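You operate a simulated robot arm through the tools that you are given. There is no shell and no other tool.

You are at the controls of a simulated robot arm. One attempt, no reset.

Task
Grease the head bearing up to mark 2 and run the outfeed in.
Fine: isolator to 0 before you turn the grease knob, back to I after; start, let it run five seconds or longer in all, press stop on the desk. Hands off the running belt.

Only the result counts: the job must be done as asked and must still hold three seconds after the hand-in. Knocking over, shifting, dropping, spilling or breaking anything else fails it.

Robot
A 7-joint arm with a three-finger gripper, fixed in place. Base frame: the origin is on the floor under the middle of its stand, x ahead of it, y to its left, z up. Lengths are in m, angles in rad, forces in N, time in s.
With the tool pointing down near the work surface it reaches from about 0.5 to 0.94 m from the base axis. Its first joint turns from -2.897 to 2.897 rad. Payload 2.69 kg.
Tool frame: the origin (TCP) lies between the finger pads and is the grasp point; the fingertips stand 0.029 m ahead of it; z points along the fingers, y is the line along which they close. The gripper opens to 0.12 m; its body begins 0.078 m behind the TCP.
Orientation is that of the tool frame in the base frame, as [roll, pitch, yaw] about the fixed x, y, z axes, in that order (R = Rz(yaw) Ry(pitch) Rx(roll)). With the fingers straight down and closing along the base's y, the tool's x points along the base's -x, its y along +y and its z along -z.

Tools
- The arm moves only by the tool move_arm. Its arguments are lists of equal length, an entry for each row: "delta_pos": the shift along the tool's x, y, z in units of 30 mm (1.0 is 30 mm), a list of three; "rot": the turn, a rotation vector about the tool's x, y, z in units of 5 degrees (1.0 is 5 degrees), a list of three; "jaw": the opening, from 0 (shut) to 1 (fully open). In form: {"delta_pos": [[x, y, z], ...], "rot": [[ax, ay, az], ...], "jaw": [jaw, ...]}. A call has 1 to 20 rows; each row shifts and turns the commanded pose from where the row before left it, along the tool's axes as they then stand. A call with a number of a shift or a turn outside -1 to 1 is refused whole. A row lasts 0.2 s, in which the tool goes at most 0.05 m and 0.15 rad; a call with a longer step from one row to the next is refused whole, and so is a gripper value outside its range. A pose out of reach is approached as far as the arm can. The call stops where the force on the tool passes 90 N (or 10 N more than at its start, if that is more) or the arm is blocked; 0.2 s more then pass. The fingers move at their own pace (about 0.04 m/s each) and stop on an object; they squeeze with about 28 N. The grip force told is the motor's: it shows also when the fingers shut on nothing. Time passes only in rows, and 0.2 s behind the last, so rows that do not move let the fingers close. It gives the time, the measured TCP pose, the force on the tool (base axes), the opening and the grip force at its end, in the units of the frame above (readings bear some noise), with the torque about the TCP (base axes, N m) and any sound that the robot's microphone picked up, and new pictures: "views" is both (left out), scene, wrist or none.
- Cameras (640 x 400 px; columns grow to the right, rows downward): "scene" is fixed at [0.399, 0.6508, 1.4158]; the picture's right is [-1.00, 0.01, 0.00], its down [0.01, 0.43, -0.90] and it looks along [-0.01, -0.90, -0.43] (base axes); focal length 365 px, centre (320, 200). "wrist" rides on the gripper at [0.063, 0, -0.104] in the tool frame; the picture's right is [0.01, 1.00, 0.00], its down [-0.83, 0.00, -0.56] and it looks along [-0.56, 0.00, 0.83] (tool axes); focal length 275 px, centre (320, 200). There is no depth. A picture from a camera that has moved, and an enlarged one, comes with that camera's place and axes in the base frame and with its lens.
- lift_body(by): slides the trunk up (or, below 0, down) by that many m; the arm rides with it, the base frame stays. It gives what a move gives, with no picture.
- inspect(camera, box): a new picture of the part [left, top, right, bottom] of that camera's present view, enlarged. The clock stands still meanwhile.
- job_done(): hands the job in; it is judged then, once.

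Nothing tells you positions but the pictures and the camera data. Unless the task says otherwise, let go and move clear before handing in.

The tools are called after ">>>" as a command line: name --argument value ..., lists and objects as JSON in quotes. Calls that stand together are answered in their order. move_arm: Moves the arm, as the interface text tells. Its arguments: {"type":"object","properties":{"delta_pos":{"type":"array","items":{"type":"array","items":{"type":"number"}}},"rot":{"type":"array","items":{"type":"array","items":{"type":"number"}}},"jaw":{"type":"array","items":{"type":"number"}},"views":{"type":"string","enum":["both","scene","wrist","none"]}},"required":["delta_pos","rot","jaw"]} The other tools are called the same way: lift_body (by) moves the trunk up or down; inspect (camera, box) takes an enlarged picture of a part of a camera's view; job_done () hands the job in.

At the start:

```text
clock: 0.0
ee_pos: [0.2775, -0.4136, 1.1091]
tcp_rot: [-3.14, -0.001, -3.141]
contact_force: [-0.1, -0.3, 0.4]
torque: [0.0, 0.0, -0.02]
gripper_width: 0.1199
grip_force: 0.1
trunk travel left (down, up): [-0.55, 0.063]
```

scene: 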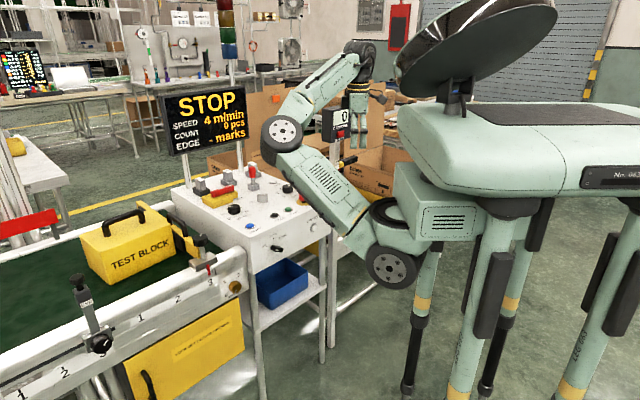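
wrist: 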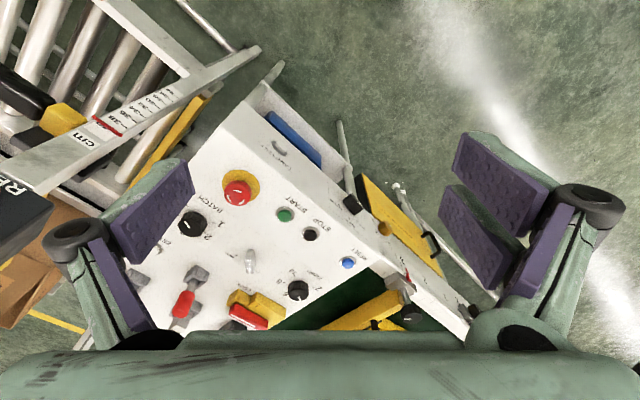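

I see a conveyor with a test block on the left, a control desk with buttons, knobs and levers in the middle, and a display reading STOP. I'll enlarge the desk and its surroundings first to find the isolator, the grease knob and the start and stop buttons.

>>> inspect --camera "scene" --box '[160, 150, 340, 262]'

>>> inspect --camera "wrist" --box '[120, 130, 440, 330]'

>>> inspect --camera "scene" --box '[0, 200, 320, 400]'

>>> inspect --camera "scene" --box '[300, 80, 420, 180]'

```text
3.56 times, centred on (250, 206) of scene
camera zoom: at [0.399, 0.6508, 1.4158], right [-1.0, 0.01, 0.0], down [0.01, 0.43, -0.9], along [-0.01, -0.9, -0.43], focal length 1299 px, centre (569, 179)
```

zoom: 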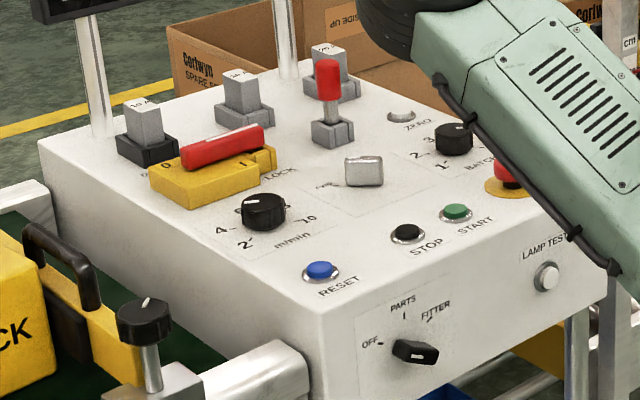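

```text
2.00 times, centred on (280, 230) of wrist
camera zoom: at [0.2138, -0.4129, 1.2139], right [-0.01, 1.0, 0.0], down [0.83, 0.0, 0.56], along [0.56, 0.0, -0.83], focal length 551 px, centre (400, 140)
```

zoom: 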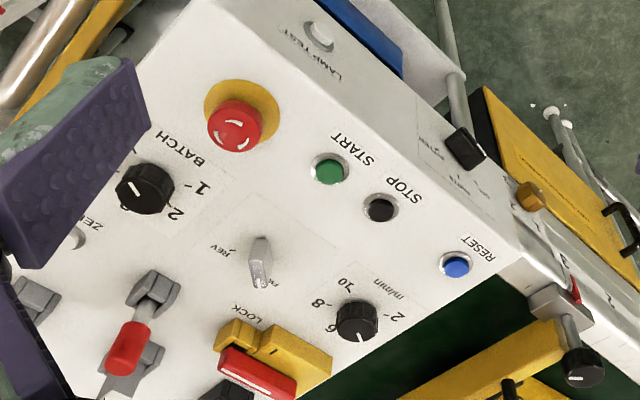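

```text
2.00 times, centred on (160, 300) of scene
camera zoom: at [0.399, 0.6508, 1.4158], right [-1.0, 0.01, 0.0], down [0.01, 0.43, -0.9], along [-0.01, -0.9, -0.43], focal length 730 px, centre (640, 0)
```

zoom: 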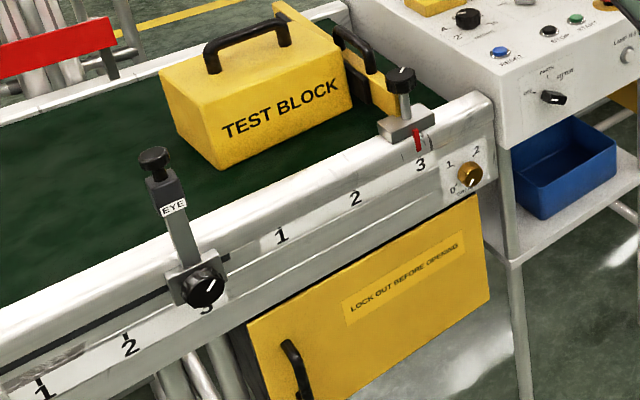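

```text
4.00 times, centred on (360, 130) of scene
camera zoom: at [0.399, 0.6508, 1.4158], right [-1.0, 0.01, 0.0], down [0.01, 0.43, -0.9], along [-0.01, -0.9, -0.43], focal length 1461 px, centre (160, 480)
```

zoom: 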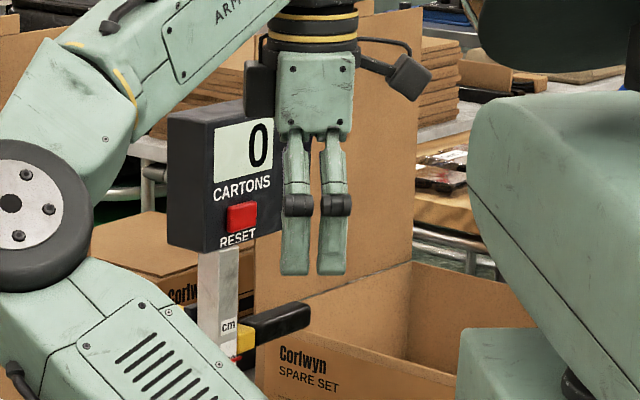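

The brass knob with marks 0, 1 and 2 on the conveyor's side rail looks like the grease knob. The red handle on the yellow base with 0 and I looks like the isolator. I'll take closer looks at both.

>>> inspect --camera "scene" --box '[205, 260, 265, 300]'

>>> inspect --camera "scene" --box '[190, 165, 270, 215]'

>>> inspect --camera "scene" --box '[255, 220, 335, 270]'

>>> inspect --camera "scene" --box '[150, 80, 250, 160]'

>>> inspect --camera "wrist" --box '[210, 240, 330, 340]'

>>> inspect --camera "wrist" --box '[330, 170, 470, 330]'

```text
10.00 times, centred on (235, 280) of scene
camera zoom: at [0.399, 0.6508, 1.4158], right [-1.0, 0.01, 0.0], down [0.01, 0.43, -0.9], along [-0.01, -0.9, -0.43], focal length 3652 px, centre (1170, -600)
```

zoom: 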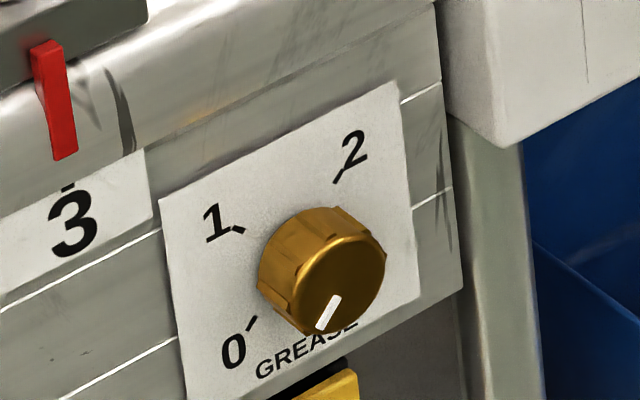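

```text
8.00 times, centred on (230, 190) of scene
camera zoom: at [0.399, 0.6508, 1.4158], right [-1.0, 0.01, 0.0], down [0.01, 0.43, -0.9], along [-0.01, -0.9, -0.43], focal length 2922 px, centre (1040, 280)
```

zoom: 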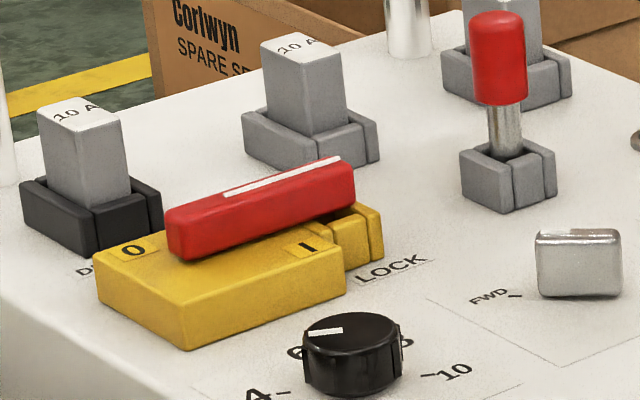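

```text
8.00 times, centred on (295, 245) of scene
camera zoom: at [0.399, 0.6508, 1.4158], right [-1.0, 0.01, 0.0], down [0.01, 0.43, -0.9], along [-0.01, -0.9, -0.43], focal length 2922 px, centre (520, -160)
```

zoom: 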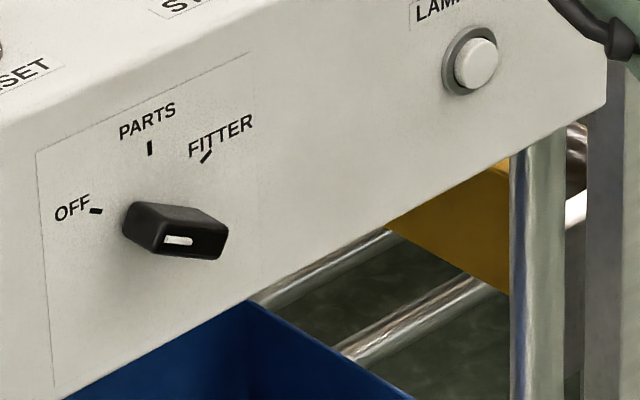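

```text
5.00 times, centred on (200, 120) of scene
camera zoom: at [0.399, 0.6508, 1.4158], right [-1.0, 0.01, 0.0], down [0.01, 0.43, -0.9], along [-0.01, -0.9, -0.43], focal length 1826 px, centre (920, 600)
```

zoom: 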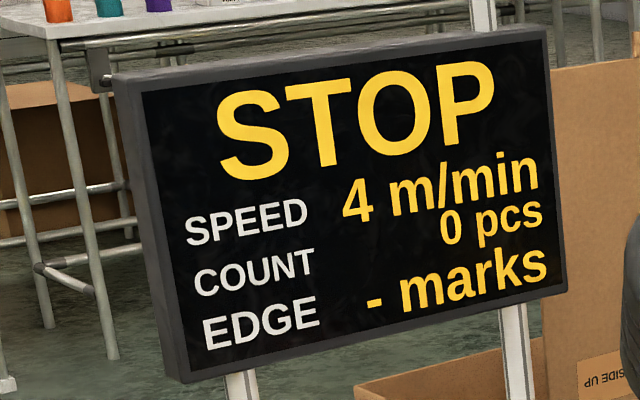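

```text
4.00 times, centred on (270, 290) of wrist
camera zoom: at [0.2138, -0.4129, 1.2139], right [-0.01, 1.0, 0.0], down [0.83, 0.0, 0.56], along [0.56, 0.0, -0.83], focal length 1101 px, centre (520, -160)
```

zoom: 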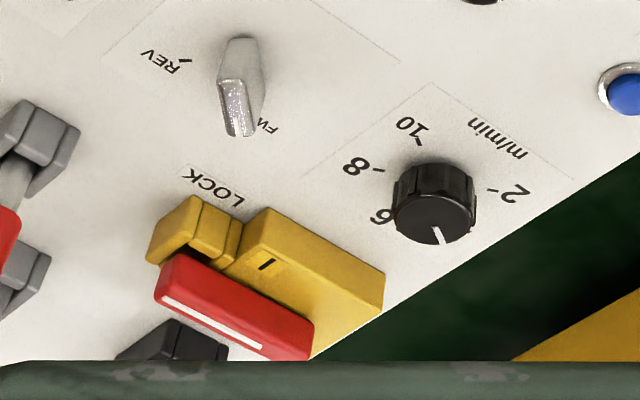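

```text
2.50 times, centred on (400, 250) of wrist
camera zoom: at [0.2138, -0.4129, 1.2139], right [-0.01, 1.0, 0.0], down [0.83, 0.0, 0.56], along [0.56, 0.0, -0.83], focal length 688 px, centre (120, 75)
```

zoom: 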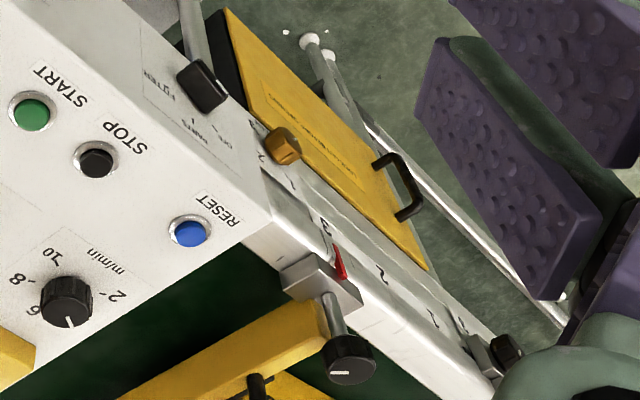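

From both cameras I place START near (0.50, -0.47, 0.845), the grease knob near (0.65, -0.25, 0.69) on a rail facing the robot, and the isolator handle near (0.74, -0.56, 0.876). Next I'll turn the wrist toward the desk and move over it for a closer look.

>>> move_arm --delta_pos '[[-1, -0.05, -0.25], [-1, -0.05, -0.25], [-1, -0.05, -0.25], [-1, -0.05, -0.25], [-1, -0.05, -0.25], [0, 0, 0], [0, 0, 0], [0, 0, 0], [0, 0, 0], [0, 0, 0], [0, 0, 0], [0, 0, 0], [0, 0, 0], [0, 0, 0], [0, 0, 0]]' --rot '[[0, 0, 0], [0, 0, 0], [0, 0, 0], [0, 0, 0], [0, 0, 0], [0, 0, 1], [0, 0, 1], [0, 0, 1], [0, 0, 1], [0, 0, 1], [0, 0, 1], [0, 0, 1], [0, 0, 1], [0, 0, 1], [0, 0, 0]]' --jaw '[1, 1, 1, 1, 1, 1, 1, 1, 1, 1, 1, 1, 1, 1, 1]'

```text
clock: 3.2
ee_pos: [0.4251, -0.4178, 1.1209]
tcp_rot: [-3.138, 0.004, 2.355]
contact_force: [0.1, -0.8, -0.2]
torque: [-0.03, -0.01, -0.01]
gripper_width: 0.1202
grip_force: 0.1
out of reach, approached as far as the arm can: row 3, 4, 5
trunk travel left (down, up): [-0.55, 0.063]
camera wrist: at [0.3813, -0.3728, 1.2252], right [0.7, 0.71, 0.0], down [0.59, -0.58, 0.56], along [0.39, -0.39, -0.83], focal length 275 px, centre (320, 200)
```

scene: 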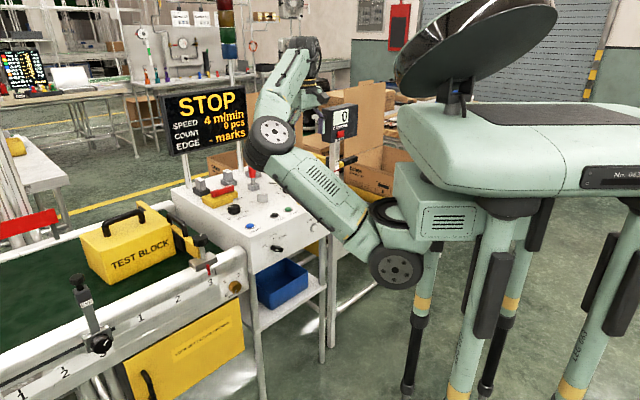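
wrist: 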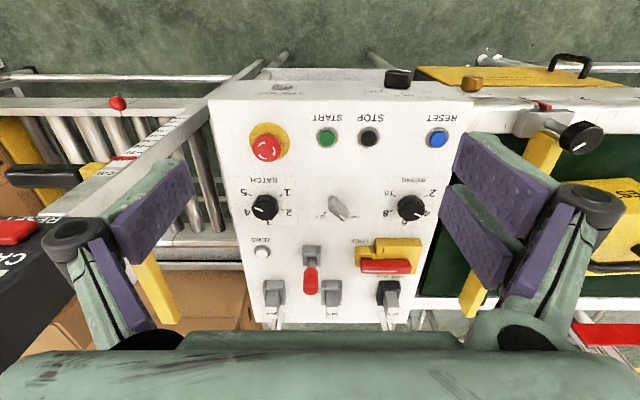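

The desk is square to the wrist view now, with START, STOP and RESET in a row and the isolator at the back right as the robot sees it. I'll enlarge the isolator, the grease plate and the buttons.

>>> inspect --camera "wrist" --box '[340, 225, 440, 290]'

>>> inspect --camera "wrist" --box '[230, 70, 490, 230]'

>>> inspect --camera "wrist" --box '[420, 50, 640, 190]'

>>> inspect --camera "wrist" --box '[230, 220, 430, 340]'

```text
6.15 times, centred on (390, 258) of wrist
camera zoom: at [0.3813, -0.3728, 1.2252], right [0.7, 0.71, 0.0], down [0.59, -0.58, 0.56], along [0.39, -0.39, -0.83], focal length 1694 px, centre (-111, -154)
```

zoom: 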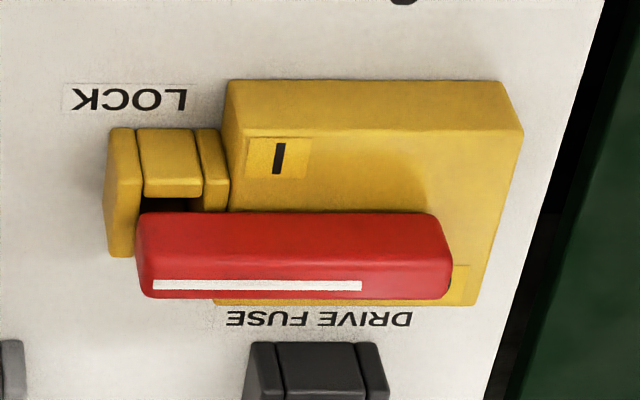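

```text
2.46 times, centred on (360, 150) of wrist
camera zoom: at [0.3813, -0.3728, 1.2252], right [0.7, 0.71, 0.0], down [0.59, -0.58, 0.56], along [0.39, -0.39, -0.83], focal length 678 px, centre (222, 323)
```

zoom: 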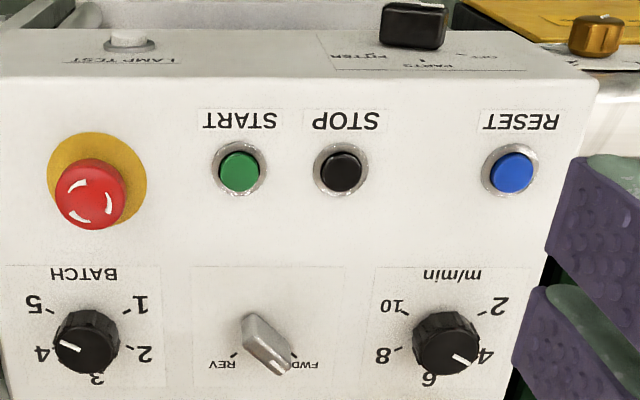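

```text
2.86 times, centred on (530, 120) of wrist
camera zoom: at [0.3813, -0.3728, 1.2252], right [0.7, 0.71, 0.0], down [0.59, -0.58, 0.56], along [0.39, -0.39, -0.83], focal length 786 px, centre (-280, 429)
```

zoom: 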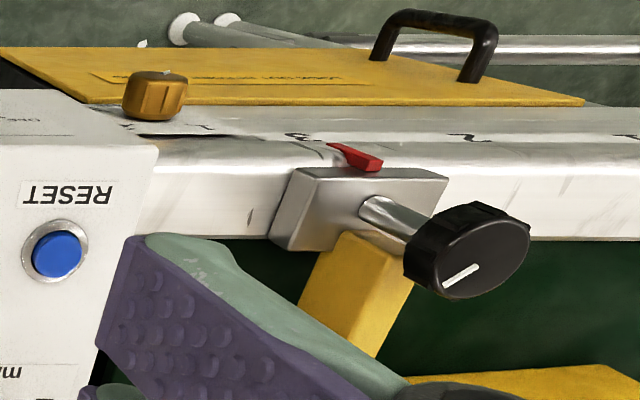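

```text
3.20 times, centred on (330, 280) of wrist
camera zoom: at [0.3813, -0.3728, 1.2252], right [0.7, 0.71, 0.0], down [0.59, -0.58, 0.56], along [0.39, -0.39, -0.83], focal length 881 px, centre (288, -56)
```

zoom: 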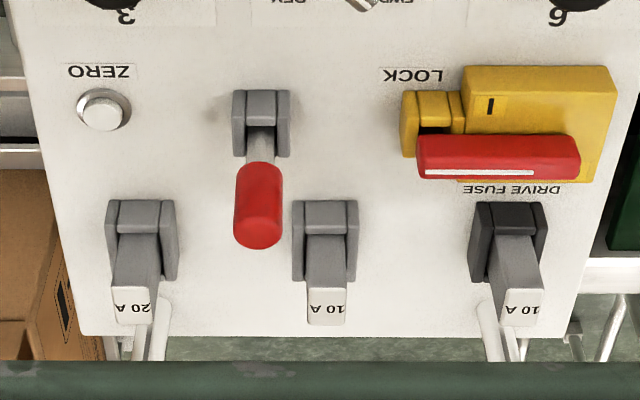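

The isolator's red bar lies across the yellow base with its end over the LOCK clip. I need to know how it moves, so I'll zoom in from both cameras, and look again at the grease knob and the belt.

>>> inspect --camera "scene" --box '[198, 178, 246, 208]'

>>> inspect --camera "wrist" --box '[350, 230, 430, 280]'

>>> inspect --camera "scene" --box '[0, 180, 256, 340]'

```text
13.33 times, centred on (222, 193) of scene
camera zoom: at [0.399, 0.6508, 1.4158], right [-1.0, 0.01, 0.0], down [0.01, 0.43, -0.9], along [-0.01, -0.9, -0.43], focal length 4870 px, centre (1627, 293)
```

zoom: 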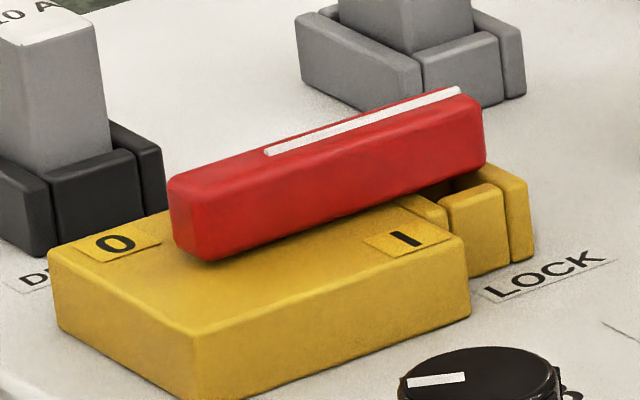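

```text
8.00 times, centred on (390, 255) of wrist
camera zoom: at [0.3813, -0.3728, 1.2252], right [0.7, 0.71, 0.0], down [0.59, -0.58, 0.56], along [0.39, -0.39, -0.83], focal length 2202 px, centre (-240, -240)
```

zoom: 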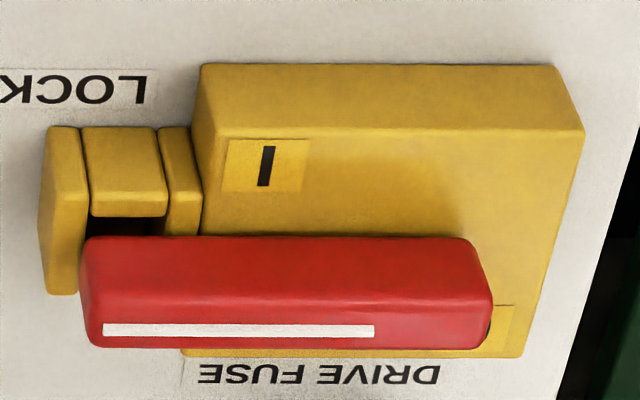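

```text
2.50 times, centred on (128, 260) of scene
camera zoom: at [0.399, 0.6508, 1.4158], right [-1.0, 0.01, 0.0], down [0.01, 0.43, -0.9], along [-0.01, -0.9, -0.43], focal length 913 px, centre (800, 50)
```

zoom: 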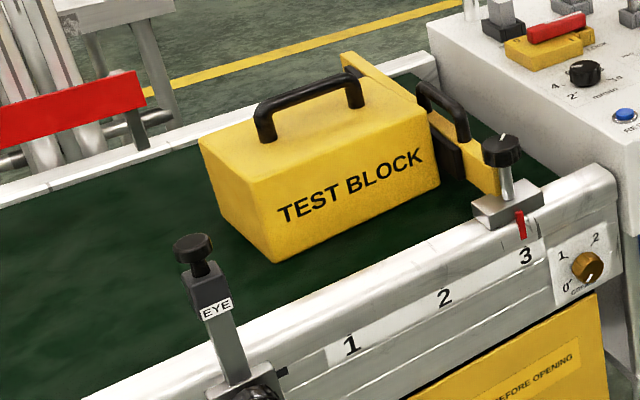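

The white line on the handle starts over the middle of the base and runs out to the LOCK end, so this is a rotary lever pointing at I, with its pivot near (0.75, -0.54). Before planning contact I'll look at the finger shapes, the fuses near the lever, and the display posts.

>>> inspect --camera "wrist" --box '[420, 120, 640, 360]'

>>> inspect --camera "wrist" --box '[0, 140, 240, 380]'

>>> inspect --camera "scene" --box '[250, 60, 370, 140]'

>>> inspect --camera "scene" --box '[170, 140, 290, 220]'

```text
1.67 times, centred on (530, 240) of wrist
camera zoom: at [0.3813, -0.3728, 1.2252], right [0.7, 0.71, 0.0], down [0.59, -0.58, 0.56], along [0.39, -0.39, -0.83], focal length 459 px, centre (-30, 133)
```

zoom: 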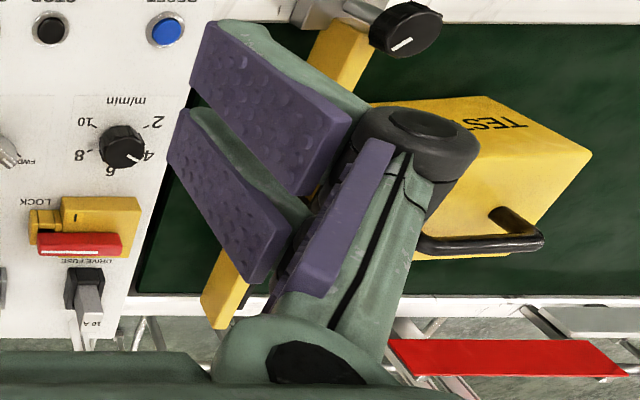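

```text
1.67 times, centred on (120, 260) of wrist
camera zoom: at [0.3813, -0.3728, 1.2252], right [0.7, 0.71, 0.0], down [0.59, -0.58, 0.56], along [0.39, -0.39, -0.83], focal length 459 px, centre (653, 100)
```

zoom: 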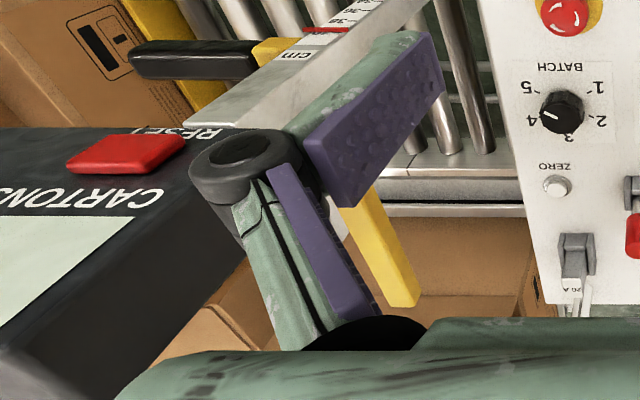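

```text
5.00 times, centred on (310, 100) of scene
camera zoom: at [0.399, 0.6508, 1.4158], right [-1.0, 0.01, 0.0], down [0.01, 0.43, -0.9], along [-0.01, -0.9, -0.43], focal length 1826 px, centre (370, 700)
```

zoom: 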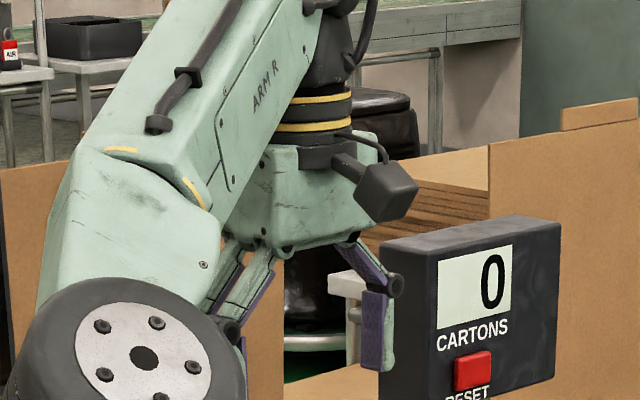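

```text
5.00 times, centred on (230, 180) of scene
camera zoom: at [0.399, 0.6508, 1.4158], right [-1.0, 0.01, 0.0], down [0.01, 0.43, -0.9], along [-0.01, -0.9, -0.43], focal length 1826 px, centre (770, 300)
```

zoom: 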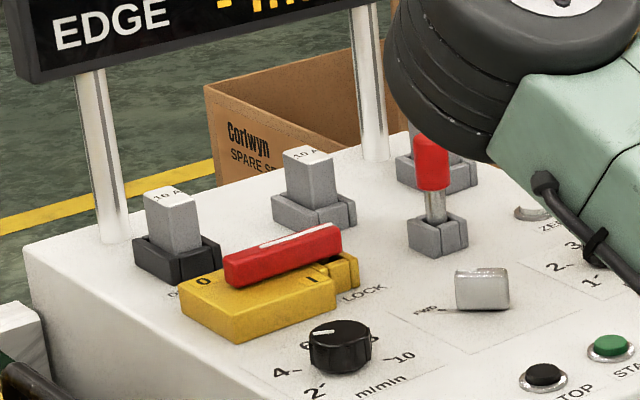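

The gripper has one finger on one side and a pair on the other, and the fuses behind the isolator leave room for a quarter turn of the lever toward the rear. I'll move in closer above the isolator, keeping the fingertips above everything, to refine its position.

>>> move_arm --delta_pos '[[-0.747, 0.48, 0.4], [-0.747, 0.48, 0.4], [-0.747, 0.48, 0.4], [-0.747, 0.48, 0.4], [-0.747, 0.48, 0.4], [-0.747, 0.48, 0.4], [-0.747, 0.48, 0.4], [-0.747, 0.48, 0.4], [-0.747, 0.48, 0.4], [-0.747, 0.48, 0.4], [0, 0, 0]]' --rot '[[0, 0, 0], [0, 0, 0], [0, 0, 0], [0, 0, 0], [0, 0, 0], [0, 0, 0], [0, 0, 0], [0, 0, 0], [0, 0, 0], [0, 0, 0], [0, 0, 0]]' --jaw '[1, 1, 1, 1, 1, 1, 1, 1, 1, 1, 1]'

```text
clock: 5.6
ee_pos: [0.6862, -0.4753, 1.0004]
tcp_rot: [3.14, 0.002, 2.356]
contact_force: [-0.5, -1.1, 0.3]
torque: [0.01, 0.04, 0.02]
gripper_width: 0.1197
grip_force: 0.0
trunk travel left (down, up): [-0.55, 0.063]
camera wrist: at [0.6407, -0.4301, 1.1058], right [0.7, 0.71, 0.0], down [0.59, -0.59, 0.56], along [0.39, -0.39, -0.83], focal length 275 px, centre (320, 200)
```

scene: 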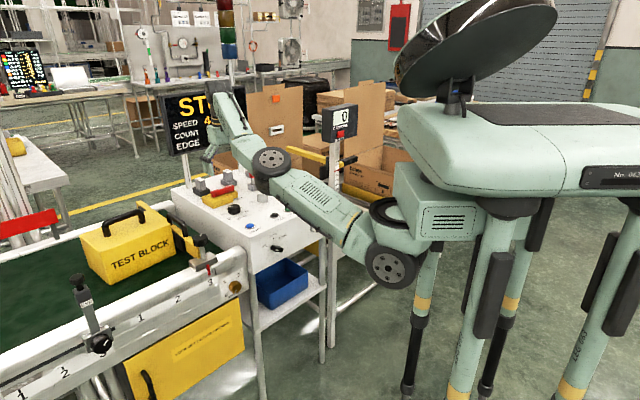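
wrist: 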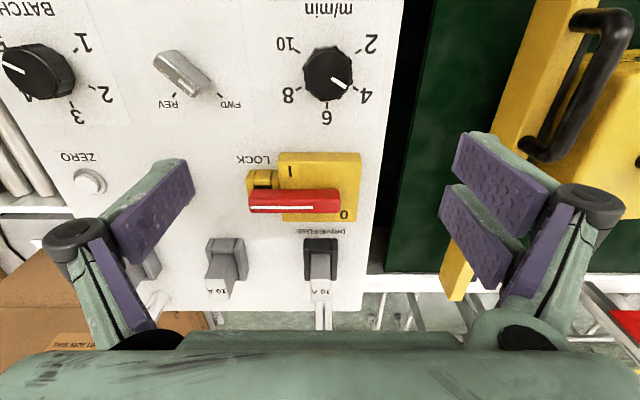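

The close view shows the lever with I and 0 marks on the base. I'll enlarge it to refine the lever's pose before contact.

>>> inspect --camera "wrist" --box '[220, 135, 380, 235]'

>>> inspect --camera "scene" --box '[170, 90, 350, 210]'

```text
4.00 times, centred on (300, 185) of wrist
camera zoom: at [0.6407, -0.4301, 1.1058], right [0.7, 0.71, 0.0], down [0.59, -0.59, 0.56], along [0.39, -0.39, -0.83], focal length 1101 px, centre (400, 260)
```

zoom: 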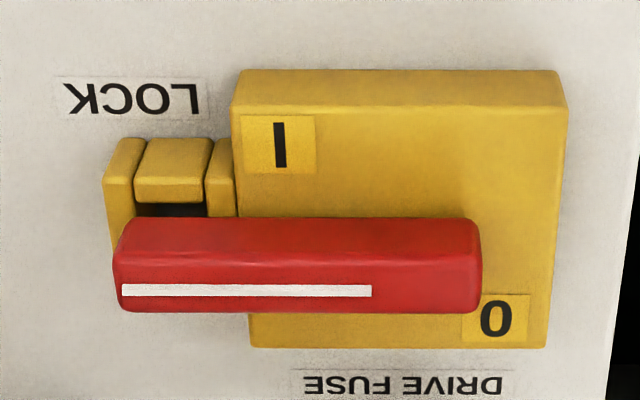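

```text
3.33 times, centred on (260, 150) of scene
camera zoom: at [0.399, 0.6508, 1.4158], right [-1.0, 0.01, 0.0], down [0.01, 0.43, -0.9], along [-0.01, -0.9, -0.43], focal length 1218 px, centre (520, 367)
```

zoom: 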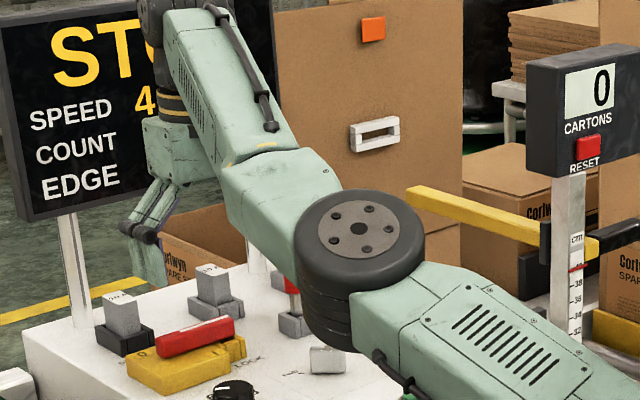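

The pivot works out at about (0.750, -0.542), with the lever 16 mm wide and its top near z 0.885. I'll turn the tool 90° so the jaws straddle the lever, and narrow the opening to clear the fuses.

>>> move_arm --delta_pos '[[0, 0, 0], [0, 0, 0], [0, 0, 0], [0, 0, 0], [0, 0, 0], [0, 0, 0], [0, 0, 0], [0, 0, 0], [0, 0, 0], [0, 0, 0], [0, 0, 0], [0, 0, 0], [0, 0, 0], [0, 0, 0], [0, 0, 0], [0, 0, 0], [0, 0, 0], [0, 0, 0], [0, 0, 0]]' --rot '[[0, 0, 1], [0, 0, 1], [0, 0, 1], [0, 0, 1], [0, 0, 1], [0, 0, 1], [0, 0, 1], [0, 0, 1], [0, 0, 1], [0, 0, 1], [0, 0, 1], [0, 0, 1], [0, 0, 1], [0, 0, 1], [0, 0, 1], [0, 0, 1], [0, 0, 1], [0, 0, 1], [0, 0, 0]]' --jaw '[0.4, 0.4, 0.4, 0.4, 0.4, 0.4, 0.4, 0.4, 0.4, 0.4, 0.4, 0.4, 0.4, 0.4, 0.4, 0.4, 0.4, 0.4, 0.4]'

```text
clock: 9.6
ee_pos: [0.6858, -0.475, 1.0007]
tcp_rot: [-3.141, 0.001, 0.783]
contact_force: [0.4, -0.3, 0.4]
torque: [-0.01, 0.0, 0.03]
gripper_width: 0.0476
grip_force: 0.1
trunk travel left (down, up): [-0.55, 0.063]
camera wrist: at [0.7304, -0.4294, 1.1062], right [0.71, -0.7, 0.0], down [-0.59, -0.59, 0.56], along [-0.39, -0.39, -0.83], focal length 275 px, centre (320, 200)
```

scene: 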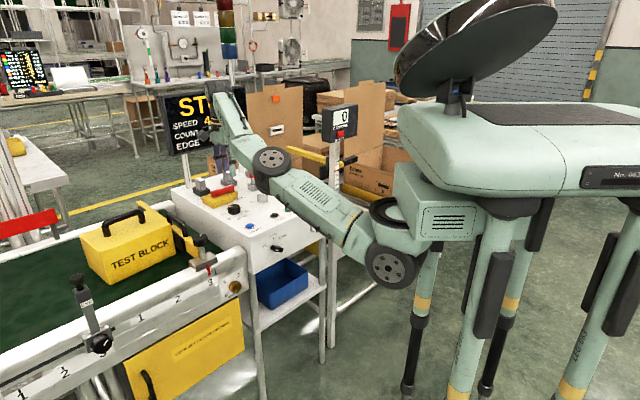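
wrist: 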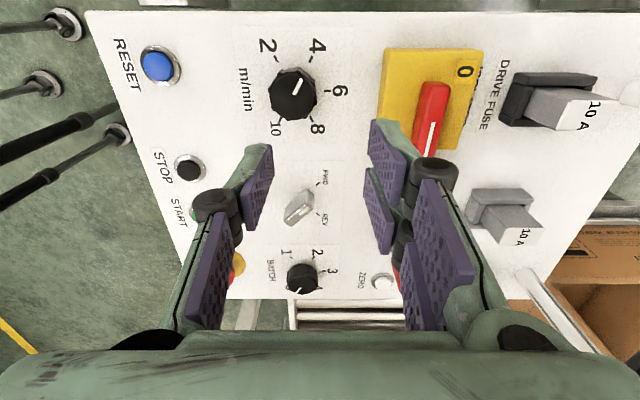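

The tool is turned and the jaws are open 48 mm. Next I'll move over the pivot with the fingertips still above the lever and check the alignment.

>>> move_arm --delta_pos '[[0, 0.783, 0.417], [0, 0.783, 0.417], [0, 0.783, 0.417], [0, 0.783, 0.417], [0, 0, 0]]' --rot '[[0, 0, 0], [0, 0, 0], [0, 0, 0], [0, 0, 0], [0, 0, 0]]' --jaw '[0.4, 0.4, 0.4, 0.4, 0.4]'

>>> inspect --camera "scene" --box '[170, 90, 350, 210]'

>>> inspect --camera "wrist" --box '[180, 60, 480, 320]'

```text
clock: 10.8
ee_pos: [0.7136, -0.4921, 0.9463]
tcp_rot: [3.14, -0.001, 0.785]
contact_force: [-0.2, -0.2, 0.6]
torque: [-0.01, 0.0, 0.01]
gripper_width: 0.0479
grip_force: 0.1
out of reach, approached as far as the arm can: row 1, 2, 3, 4
trunk travel left (down, up): [-0.55, 0.063]
camera wrist: at [0.7564, -0.4454, 1.0521], right [0.71, -0.7, 0.0], down [-0.59, -0.59, 0.56], along [-0.39, -0.4, -0.83], focal length 275 px, centre (320, 200)
```

scene: 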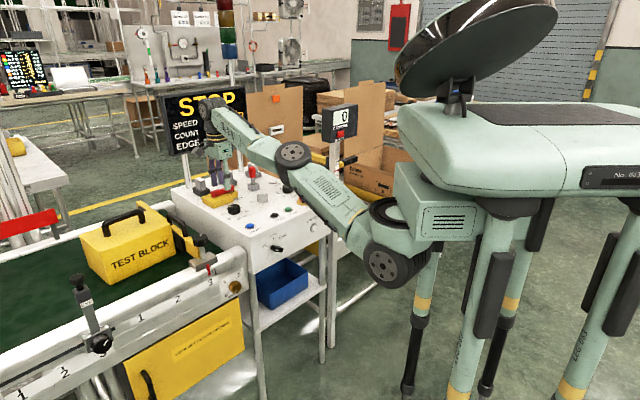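
wrist: 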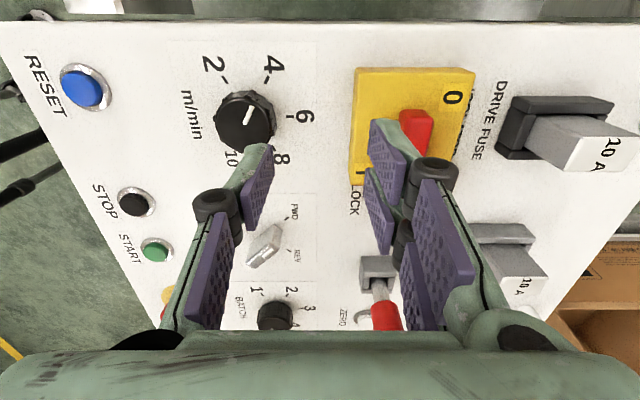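

```text
3.33 times, centred on (260, 150) of scene
camera zoom: at [0.399, 0.6508, 1.4158], right [-1.0, 0.01, 0.0], down [0.01, 0.43, -0.9], along [-0.01, -0.9, -0.43], focal length 1218 px, centre (520, 367)
```

zoom: 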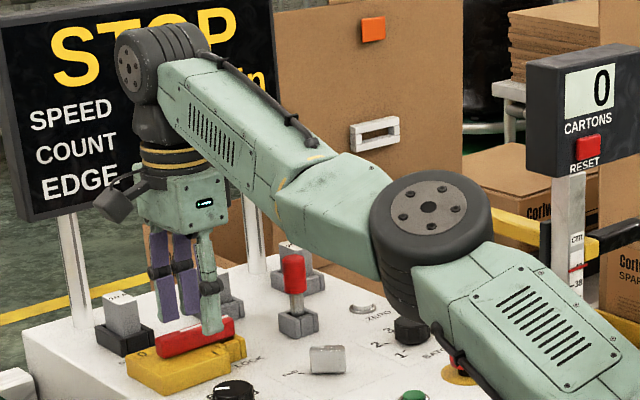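

```text
1.54 times, centred on (330, 190) of wrist
camera zoom: at [0.7564, -0.4454, 1.0521], right [0.71, -0.7, 0.0], down [-0.59, -0.59, 0.56], along [-0.39, -0.4, -0.83], focal length 424 px, centre (305, 215)
```

zoom: 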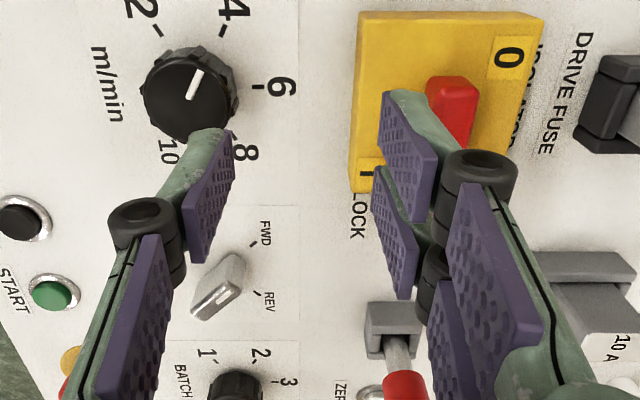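

The arm is almost fully stretched here with the tool straight down, because its base axis sits forward of the body. I'll raise the trunk, lean the fingers outward about 20° to gain reach, and close them to use as a pusher on the lever.

>>> lift_body --by 0.06

>>> move_arm --delta_pos '[[0, 0, 0], [0, 0, 0], [0, 0, 0], [0, 0, 0], [0, 0, 0], [0, 0, 0], [0, 0, 0]]' --rot '[[-1, 0, 0], [-1, 0, 0], [-1, 0, 0], [-1, 0, 0], [0, 0, 0], [0, 0, 0], [0, 0, 0]]' --jaw '[0, 0, 0, 0, 0, 0, 0]'

>>> inspect --camera "scene" --box '[170, 90, 320, 190]'

>>> inspect --camera "wrist" --box '[180, 60, 480, 320]'

```text
clock: 11.8
ee_pos: [0.7116, -0.4903, 1.0056]
tcp_rot: [-3.141, 0.001, 0.786]
contact_force: [-0.2, 0.9, -1.0]
torque: [-0.01, 0.02, -0.03]
gripper_width: 0.0482
grip_force: 0.1
trunk travel left (down, up): [-0.61, 0.003]
```

```text
clock: 13.4
ee_pos: [0.7657, -0.5454, 1.0311]
tcp_rot: [2.793, 0.0, 0.785]
contact_force: [-0.4, -0.6, -0.3]
torque: [0.01, 0.0, 0.01]
gripper_width: 0.0
grip_force: 27.7
out of reach, approached as far as the arm can: row 1, 2, 3, 4
trunk travel left (down, up): [-0.61, 0.003]
camera wrist: at [0.785, -0.4744, 1.1293], right [0.67, -0.66, 0.34], down [-0.72, -0.46, 0.52], along [-0.19, -0.59, -0.78], focal length 275 px, centre (320, 200)
```

scene: 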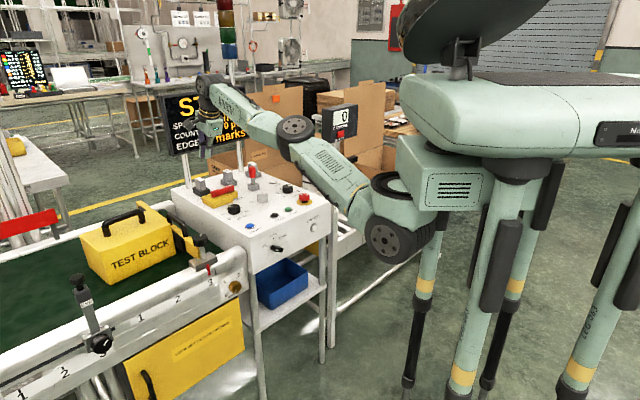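
wrist: 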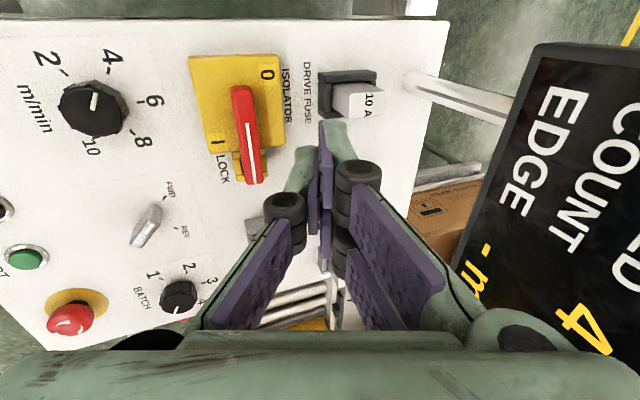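

```text
4.00 times, centred on (245, 140) of scene
camera zoom: at [0.399, 0.6508, 1.4158], right [-1.0, 0.01, 0.0], down [0.01, 0.43, -0.9], along [-0.01, -0.9, -0.43], focal length 1461 px, centre (620, 440)
```

zoom: 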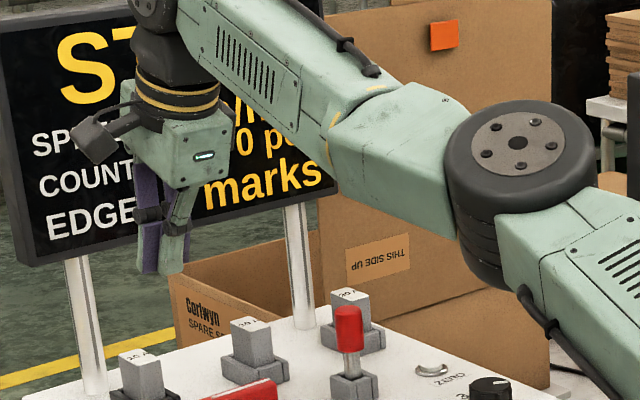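

```text
1.54 times, centred on (330, 190) of wrist
camera zoom: at [0.785, -0.4744, 1.1293], right [0.67, -0.66, 0.34], down [-0.72, -0.46, 0.52], along [-0.19, -0.59, -0.78], focal length 424 px, centre (305, 215)
```

zoom: 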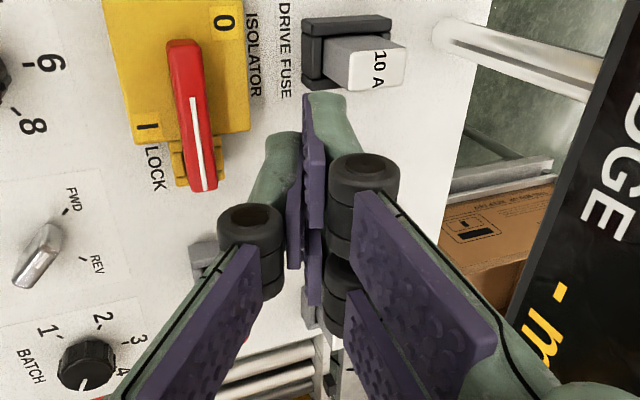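

The closed fingers now lean outward and the arm has spare reach. I'll move in front of the lever's long arm, staying above it, and check where the commands take me.

>>> move_arm --delta_pos '[[-0.79, -0.83, 0.42], [-0.79, -0.83, 0.42], [-0.79, -0.83, 0.42], [0, 0, 0]]' --rot '[[0, 0, 0], [0, 0, 0], [0, 0, 0], [0, 0, 0]]' --jaw '[0, 0, 0, 0]'

>>> inspect --camera "scene" --box '[170, 90, 320, 190]'

```text
clock: 14.4
ee_pos: [0.7167, -0.6054, 0.989]
tcp_rot: [2.793, 0.0, 0.787]
contact_force: [0.6, -1.1, 0.0]
torque: [0.0, -0.01, 0.02]
gripper_width: 0.0
grip_force: 28.0
out of reach, approached as far as the arm can: row 1, 2, 3
trunk travel left (down, up): [-0.61, 0.003]
camera wrist: at [0.7363, -0.5338, 1.0865], right [0.67, -0.66, 0.34], down [-0.72, -0.46, 0.52], along [-0.19, -0.59, -0.78], focal length 275 px, centre (320, 200)
```

scene: 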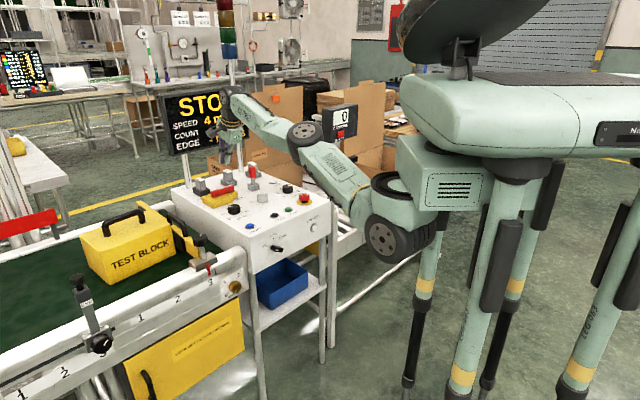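
wrist: 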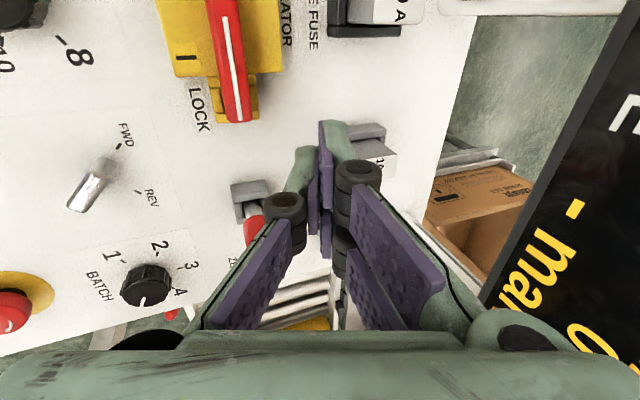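

```text
4.00 times, centred on (245, 140) of scene
camera zoom: at [0.399, 0.6508, 1.4158], right [-1.0, 0.01, 0.0], down [0.01, 0.43, -0.9], along [-0.01, -0.9, -0.43], focal length 1461 px, centre (620, 440)
```

zoom: 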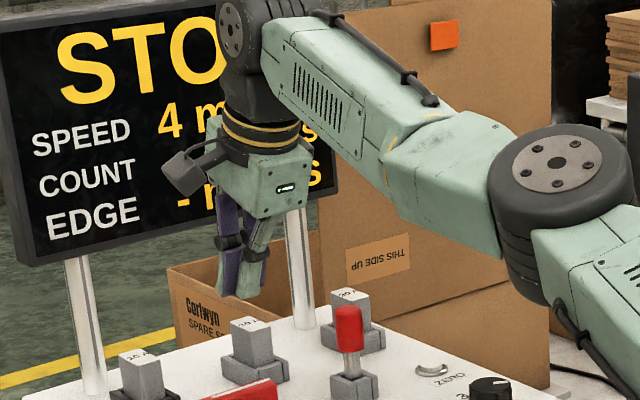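

The commanded pose is still slightly beyond reach, so I'll pull back toward the robot until commands and measurements agree again.

>>> move_arm --delta_pos '[[0, -0.9, 0.1], [0, -0.9, 0.1], [0, 0, 0]]' --rot '[[0, 0, 0], [0, 0, 0], [0, 0, 0]]' --jaw '[0, 0, 0]' --views "none"

```text
clock: 15.2
ee_pos: [0.7155, -0.6086, 0.9794]
tcp_rot: [2.795, 0.001, 0.786]
contact_force: [-0.7, 0.5, 0.7]
torque: [0.02, -0.02, -0.04]
gripper_width: 0.0
grip_force: 28.2
out of reach, approached as far as the arm can: row 1, 2
trunk travel left (down, up): [-0.61, 0.003]
```

>>> move_arm --delta_pos '[[0, -0.9, -0.3], [0, -0.9, -0.3], [0, 0, 0]]' --rot '[[0, 0, 0], [0, 0, 0], [0, 0, 0]]' --jaw '[0, 0, 0]' --views "none"

```text
clock: 16.0
ee_pos: [0.7118, -0.6088, 0.9878]
tcp_rot: [2.793, -0.002, 0.785]
contact_force: [0.9, 0.5, 0.3]
torque: [0.0, -0.03, -0.03]
gripper_width: 0.0
grip_force: 27.9
out of reach, approached as far as the arm can: row 1, 2
trunk travel left (down, up): [-0.61, 0.003]
```

The commands inward are hardly moving the arm, so it seems stuck almost straight at the elbow. I'll first raise the commanded height for safety and see how it responds.

>>> move_arm --delta_pos '[[0, 0.285, -0.78], [0, 0.285, -0.78], [0, 0.285, -0.78], [0, 0.285, -0.78], [0, 0, 0]]' --rot '[[0, 0, 0], [0, 0, 0], [0, 0, 0], [0, 0, 0], [0, 0, 0]]' --jaw '[0, 0, 0, 0, 0]' --views "scene"

```text
clock: 17.2
ee_pos: [0.6964, -0.5848, 1.0793]
tcp_rot: [2.794, 0.001, 0.787]
contact_force: [-0.6, 0.1, -0.5]
torque: [0.0, 0.02, -0.01]
gripper_width: 0.0
grip_force: 27.7
out of reach, approached as far as the arm can: row 1, 2, 3, 4
trunk travel left (down, up): [-0.61, 0.003]
```

scene: 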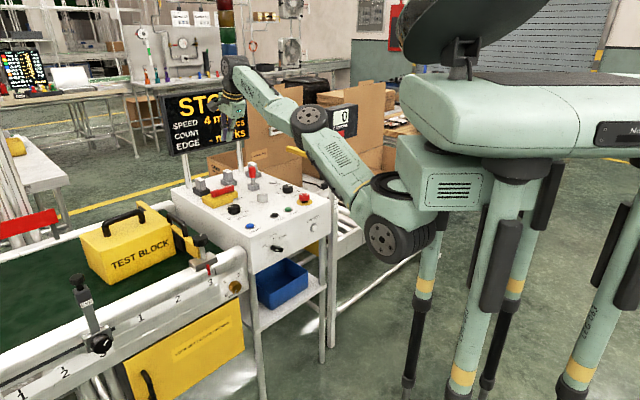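

>>> inspect --camera "scene" --box '[200, 40, 460, 280]'

```text
1.67 times, centred on (330, 160) of scene
camera zoom: at [0.399, 0.6508, 1.4158], right [-1.0, 0.01, 0.0], down [0.01, 0.43, -0.9], along [-0.01, -0.9, -0.43], focal length 609 px, centre (303, 267)
```

zoom: 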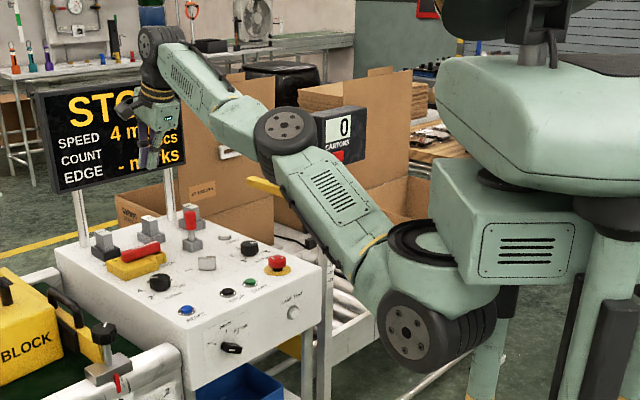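

The arm looks straight at the elbow, so a purely inward command does nothing. I'll try moving down and inward together to get the elbow to bend; the fingertips are still well above the desk.

>>> move_arm --delta_pos '[[0, -1, 1], [0, -1, 1], [0, 0, 0]]' --rot '[[0, 0, 0], [0, 0, 0], [0, 0, 0]]' --jaw '[0, 0, 0]' --views "none"

```text
clock: 18.0
ee_pos: [0.7053, -0.6031, 1.02]
tcp_rot: [2.795, 0.001, 0.786]
contact_force: [-0.7, 0.4, 0.0]
torque: [-0.01, 0.04, 0.01]
gripper_width: 0.0002
grip_force: 28.9
out of reach, approached as far as the arm can: row 1, 2
trunk travel left (down, up): [-0.61, 0.003]
```

Still stuck, so I'll undo the lean to get back to a pose I know tracked well, then try moving inward from there.

>>> move_arm --delta_pos '[[0, 0, 0], [0, 0, 0], [0, 0, 0], [0, 0, 0], [0, -0.8, 0], [0, -0.8, 0], [0, 0, 0]]' --rot '[[1, 0, 0], [1, 0, 0], [1, 0, 0], [1, 0, 0], [0, 0, 0], [0, 0, 0], [0, 0, 0]]' --jaw '[0, 0, 0, 0, 0, 0, 0]' --views "scene"

```text
clock: 19.6
ee_pos: [0.6324, -0.4962, 1.013]
tcp_rot: [-3.14, 0.001, 0.788]
contact_force: [-0.1, 0.8, 0.5]
torque: [-0.01, 0.04, 0.01]
gripper_width: 0.0
grip_force: 28.1
out of reach, approached as far as the arm can: row 1, 2, 3, 4
trunk travel left (down, up): [-0.61, 0.003]
```

scene: 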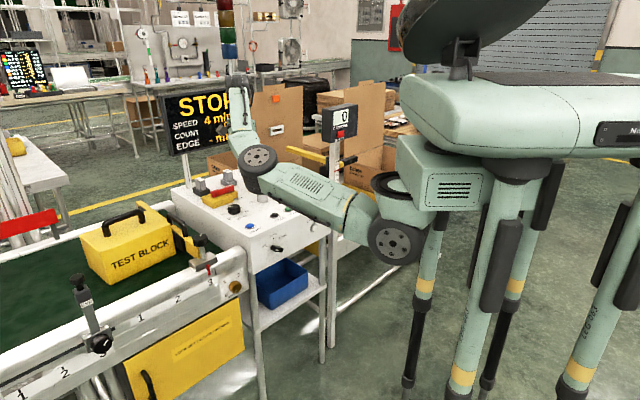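

Back within reach now. This time I'll lean the tool while well inside the reach and check that it tracks properly.

>>> move_arm --delta_pos '[[0, 0, 0], [0, 0, 0], [0, 0, 0], [0, 0, 0], [0, 0, 0]]' --rot '[[-1, 0, 0], [-1, 0, 0], [-1, 0, 0], [-1, 0, 0], [0, 0, 0]]' --jaw '[0, 0, 0, 0, 0]' --views "both"

```text
clock: 20.8
ee_pos: [0.6335, -0.4953, 1.0137]
tcp_rot: [2.792, -0.002, 0.787]
contact_force: [-0.2, 1.0, 0.6]
torque: [0.03, 0.0, 0.01]
gripper_width: 0.0
grip_force: 28.3
trunk travel left (down, up): [-0.61, 0.003]
camera wrist: at [0.651, -0.4249, 1.1118], right [0.67, -0.66, 0.34], down [-0.72, -0.46, 0.52], along [-0.19, -0.6, -0.78], focal length 275 px, centre (320, 200)
```

scene: 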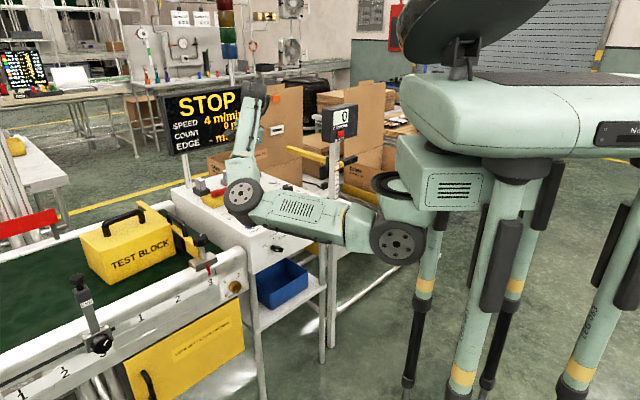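
wrist: 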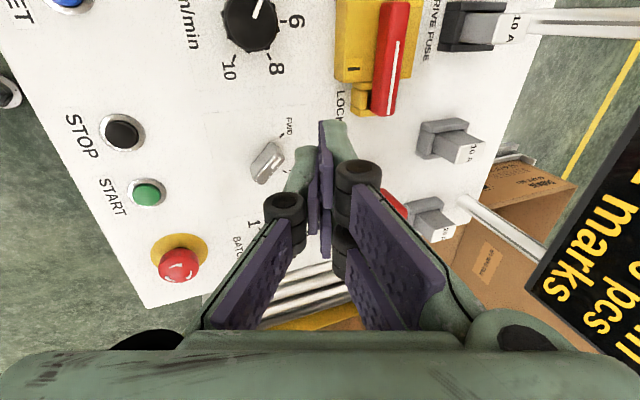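

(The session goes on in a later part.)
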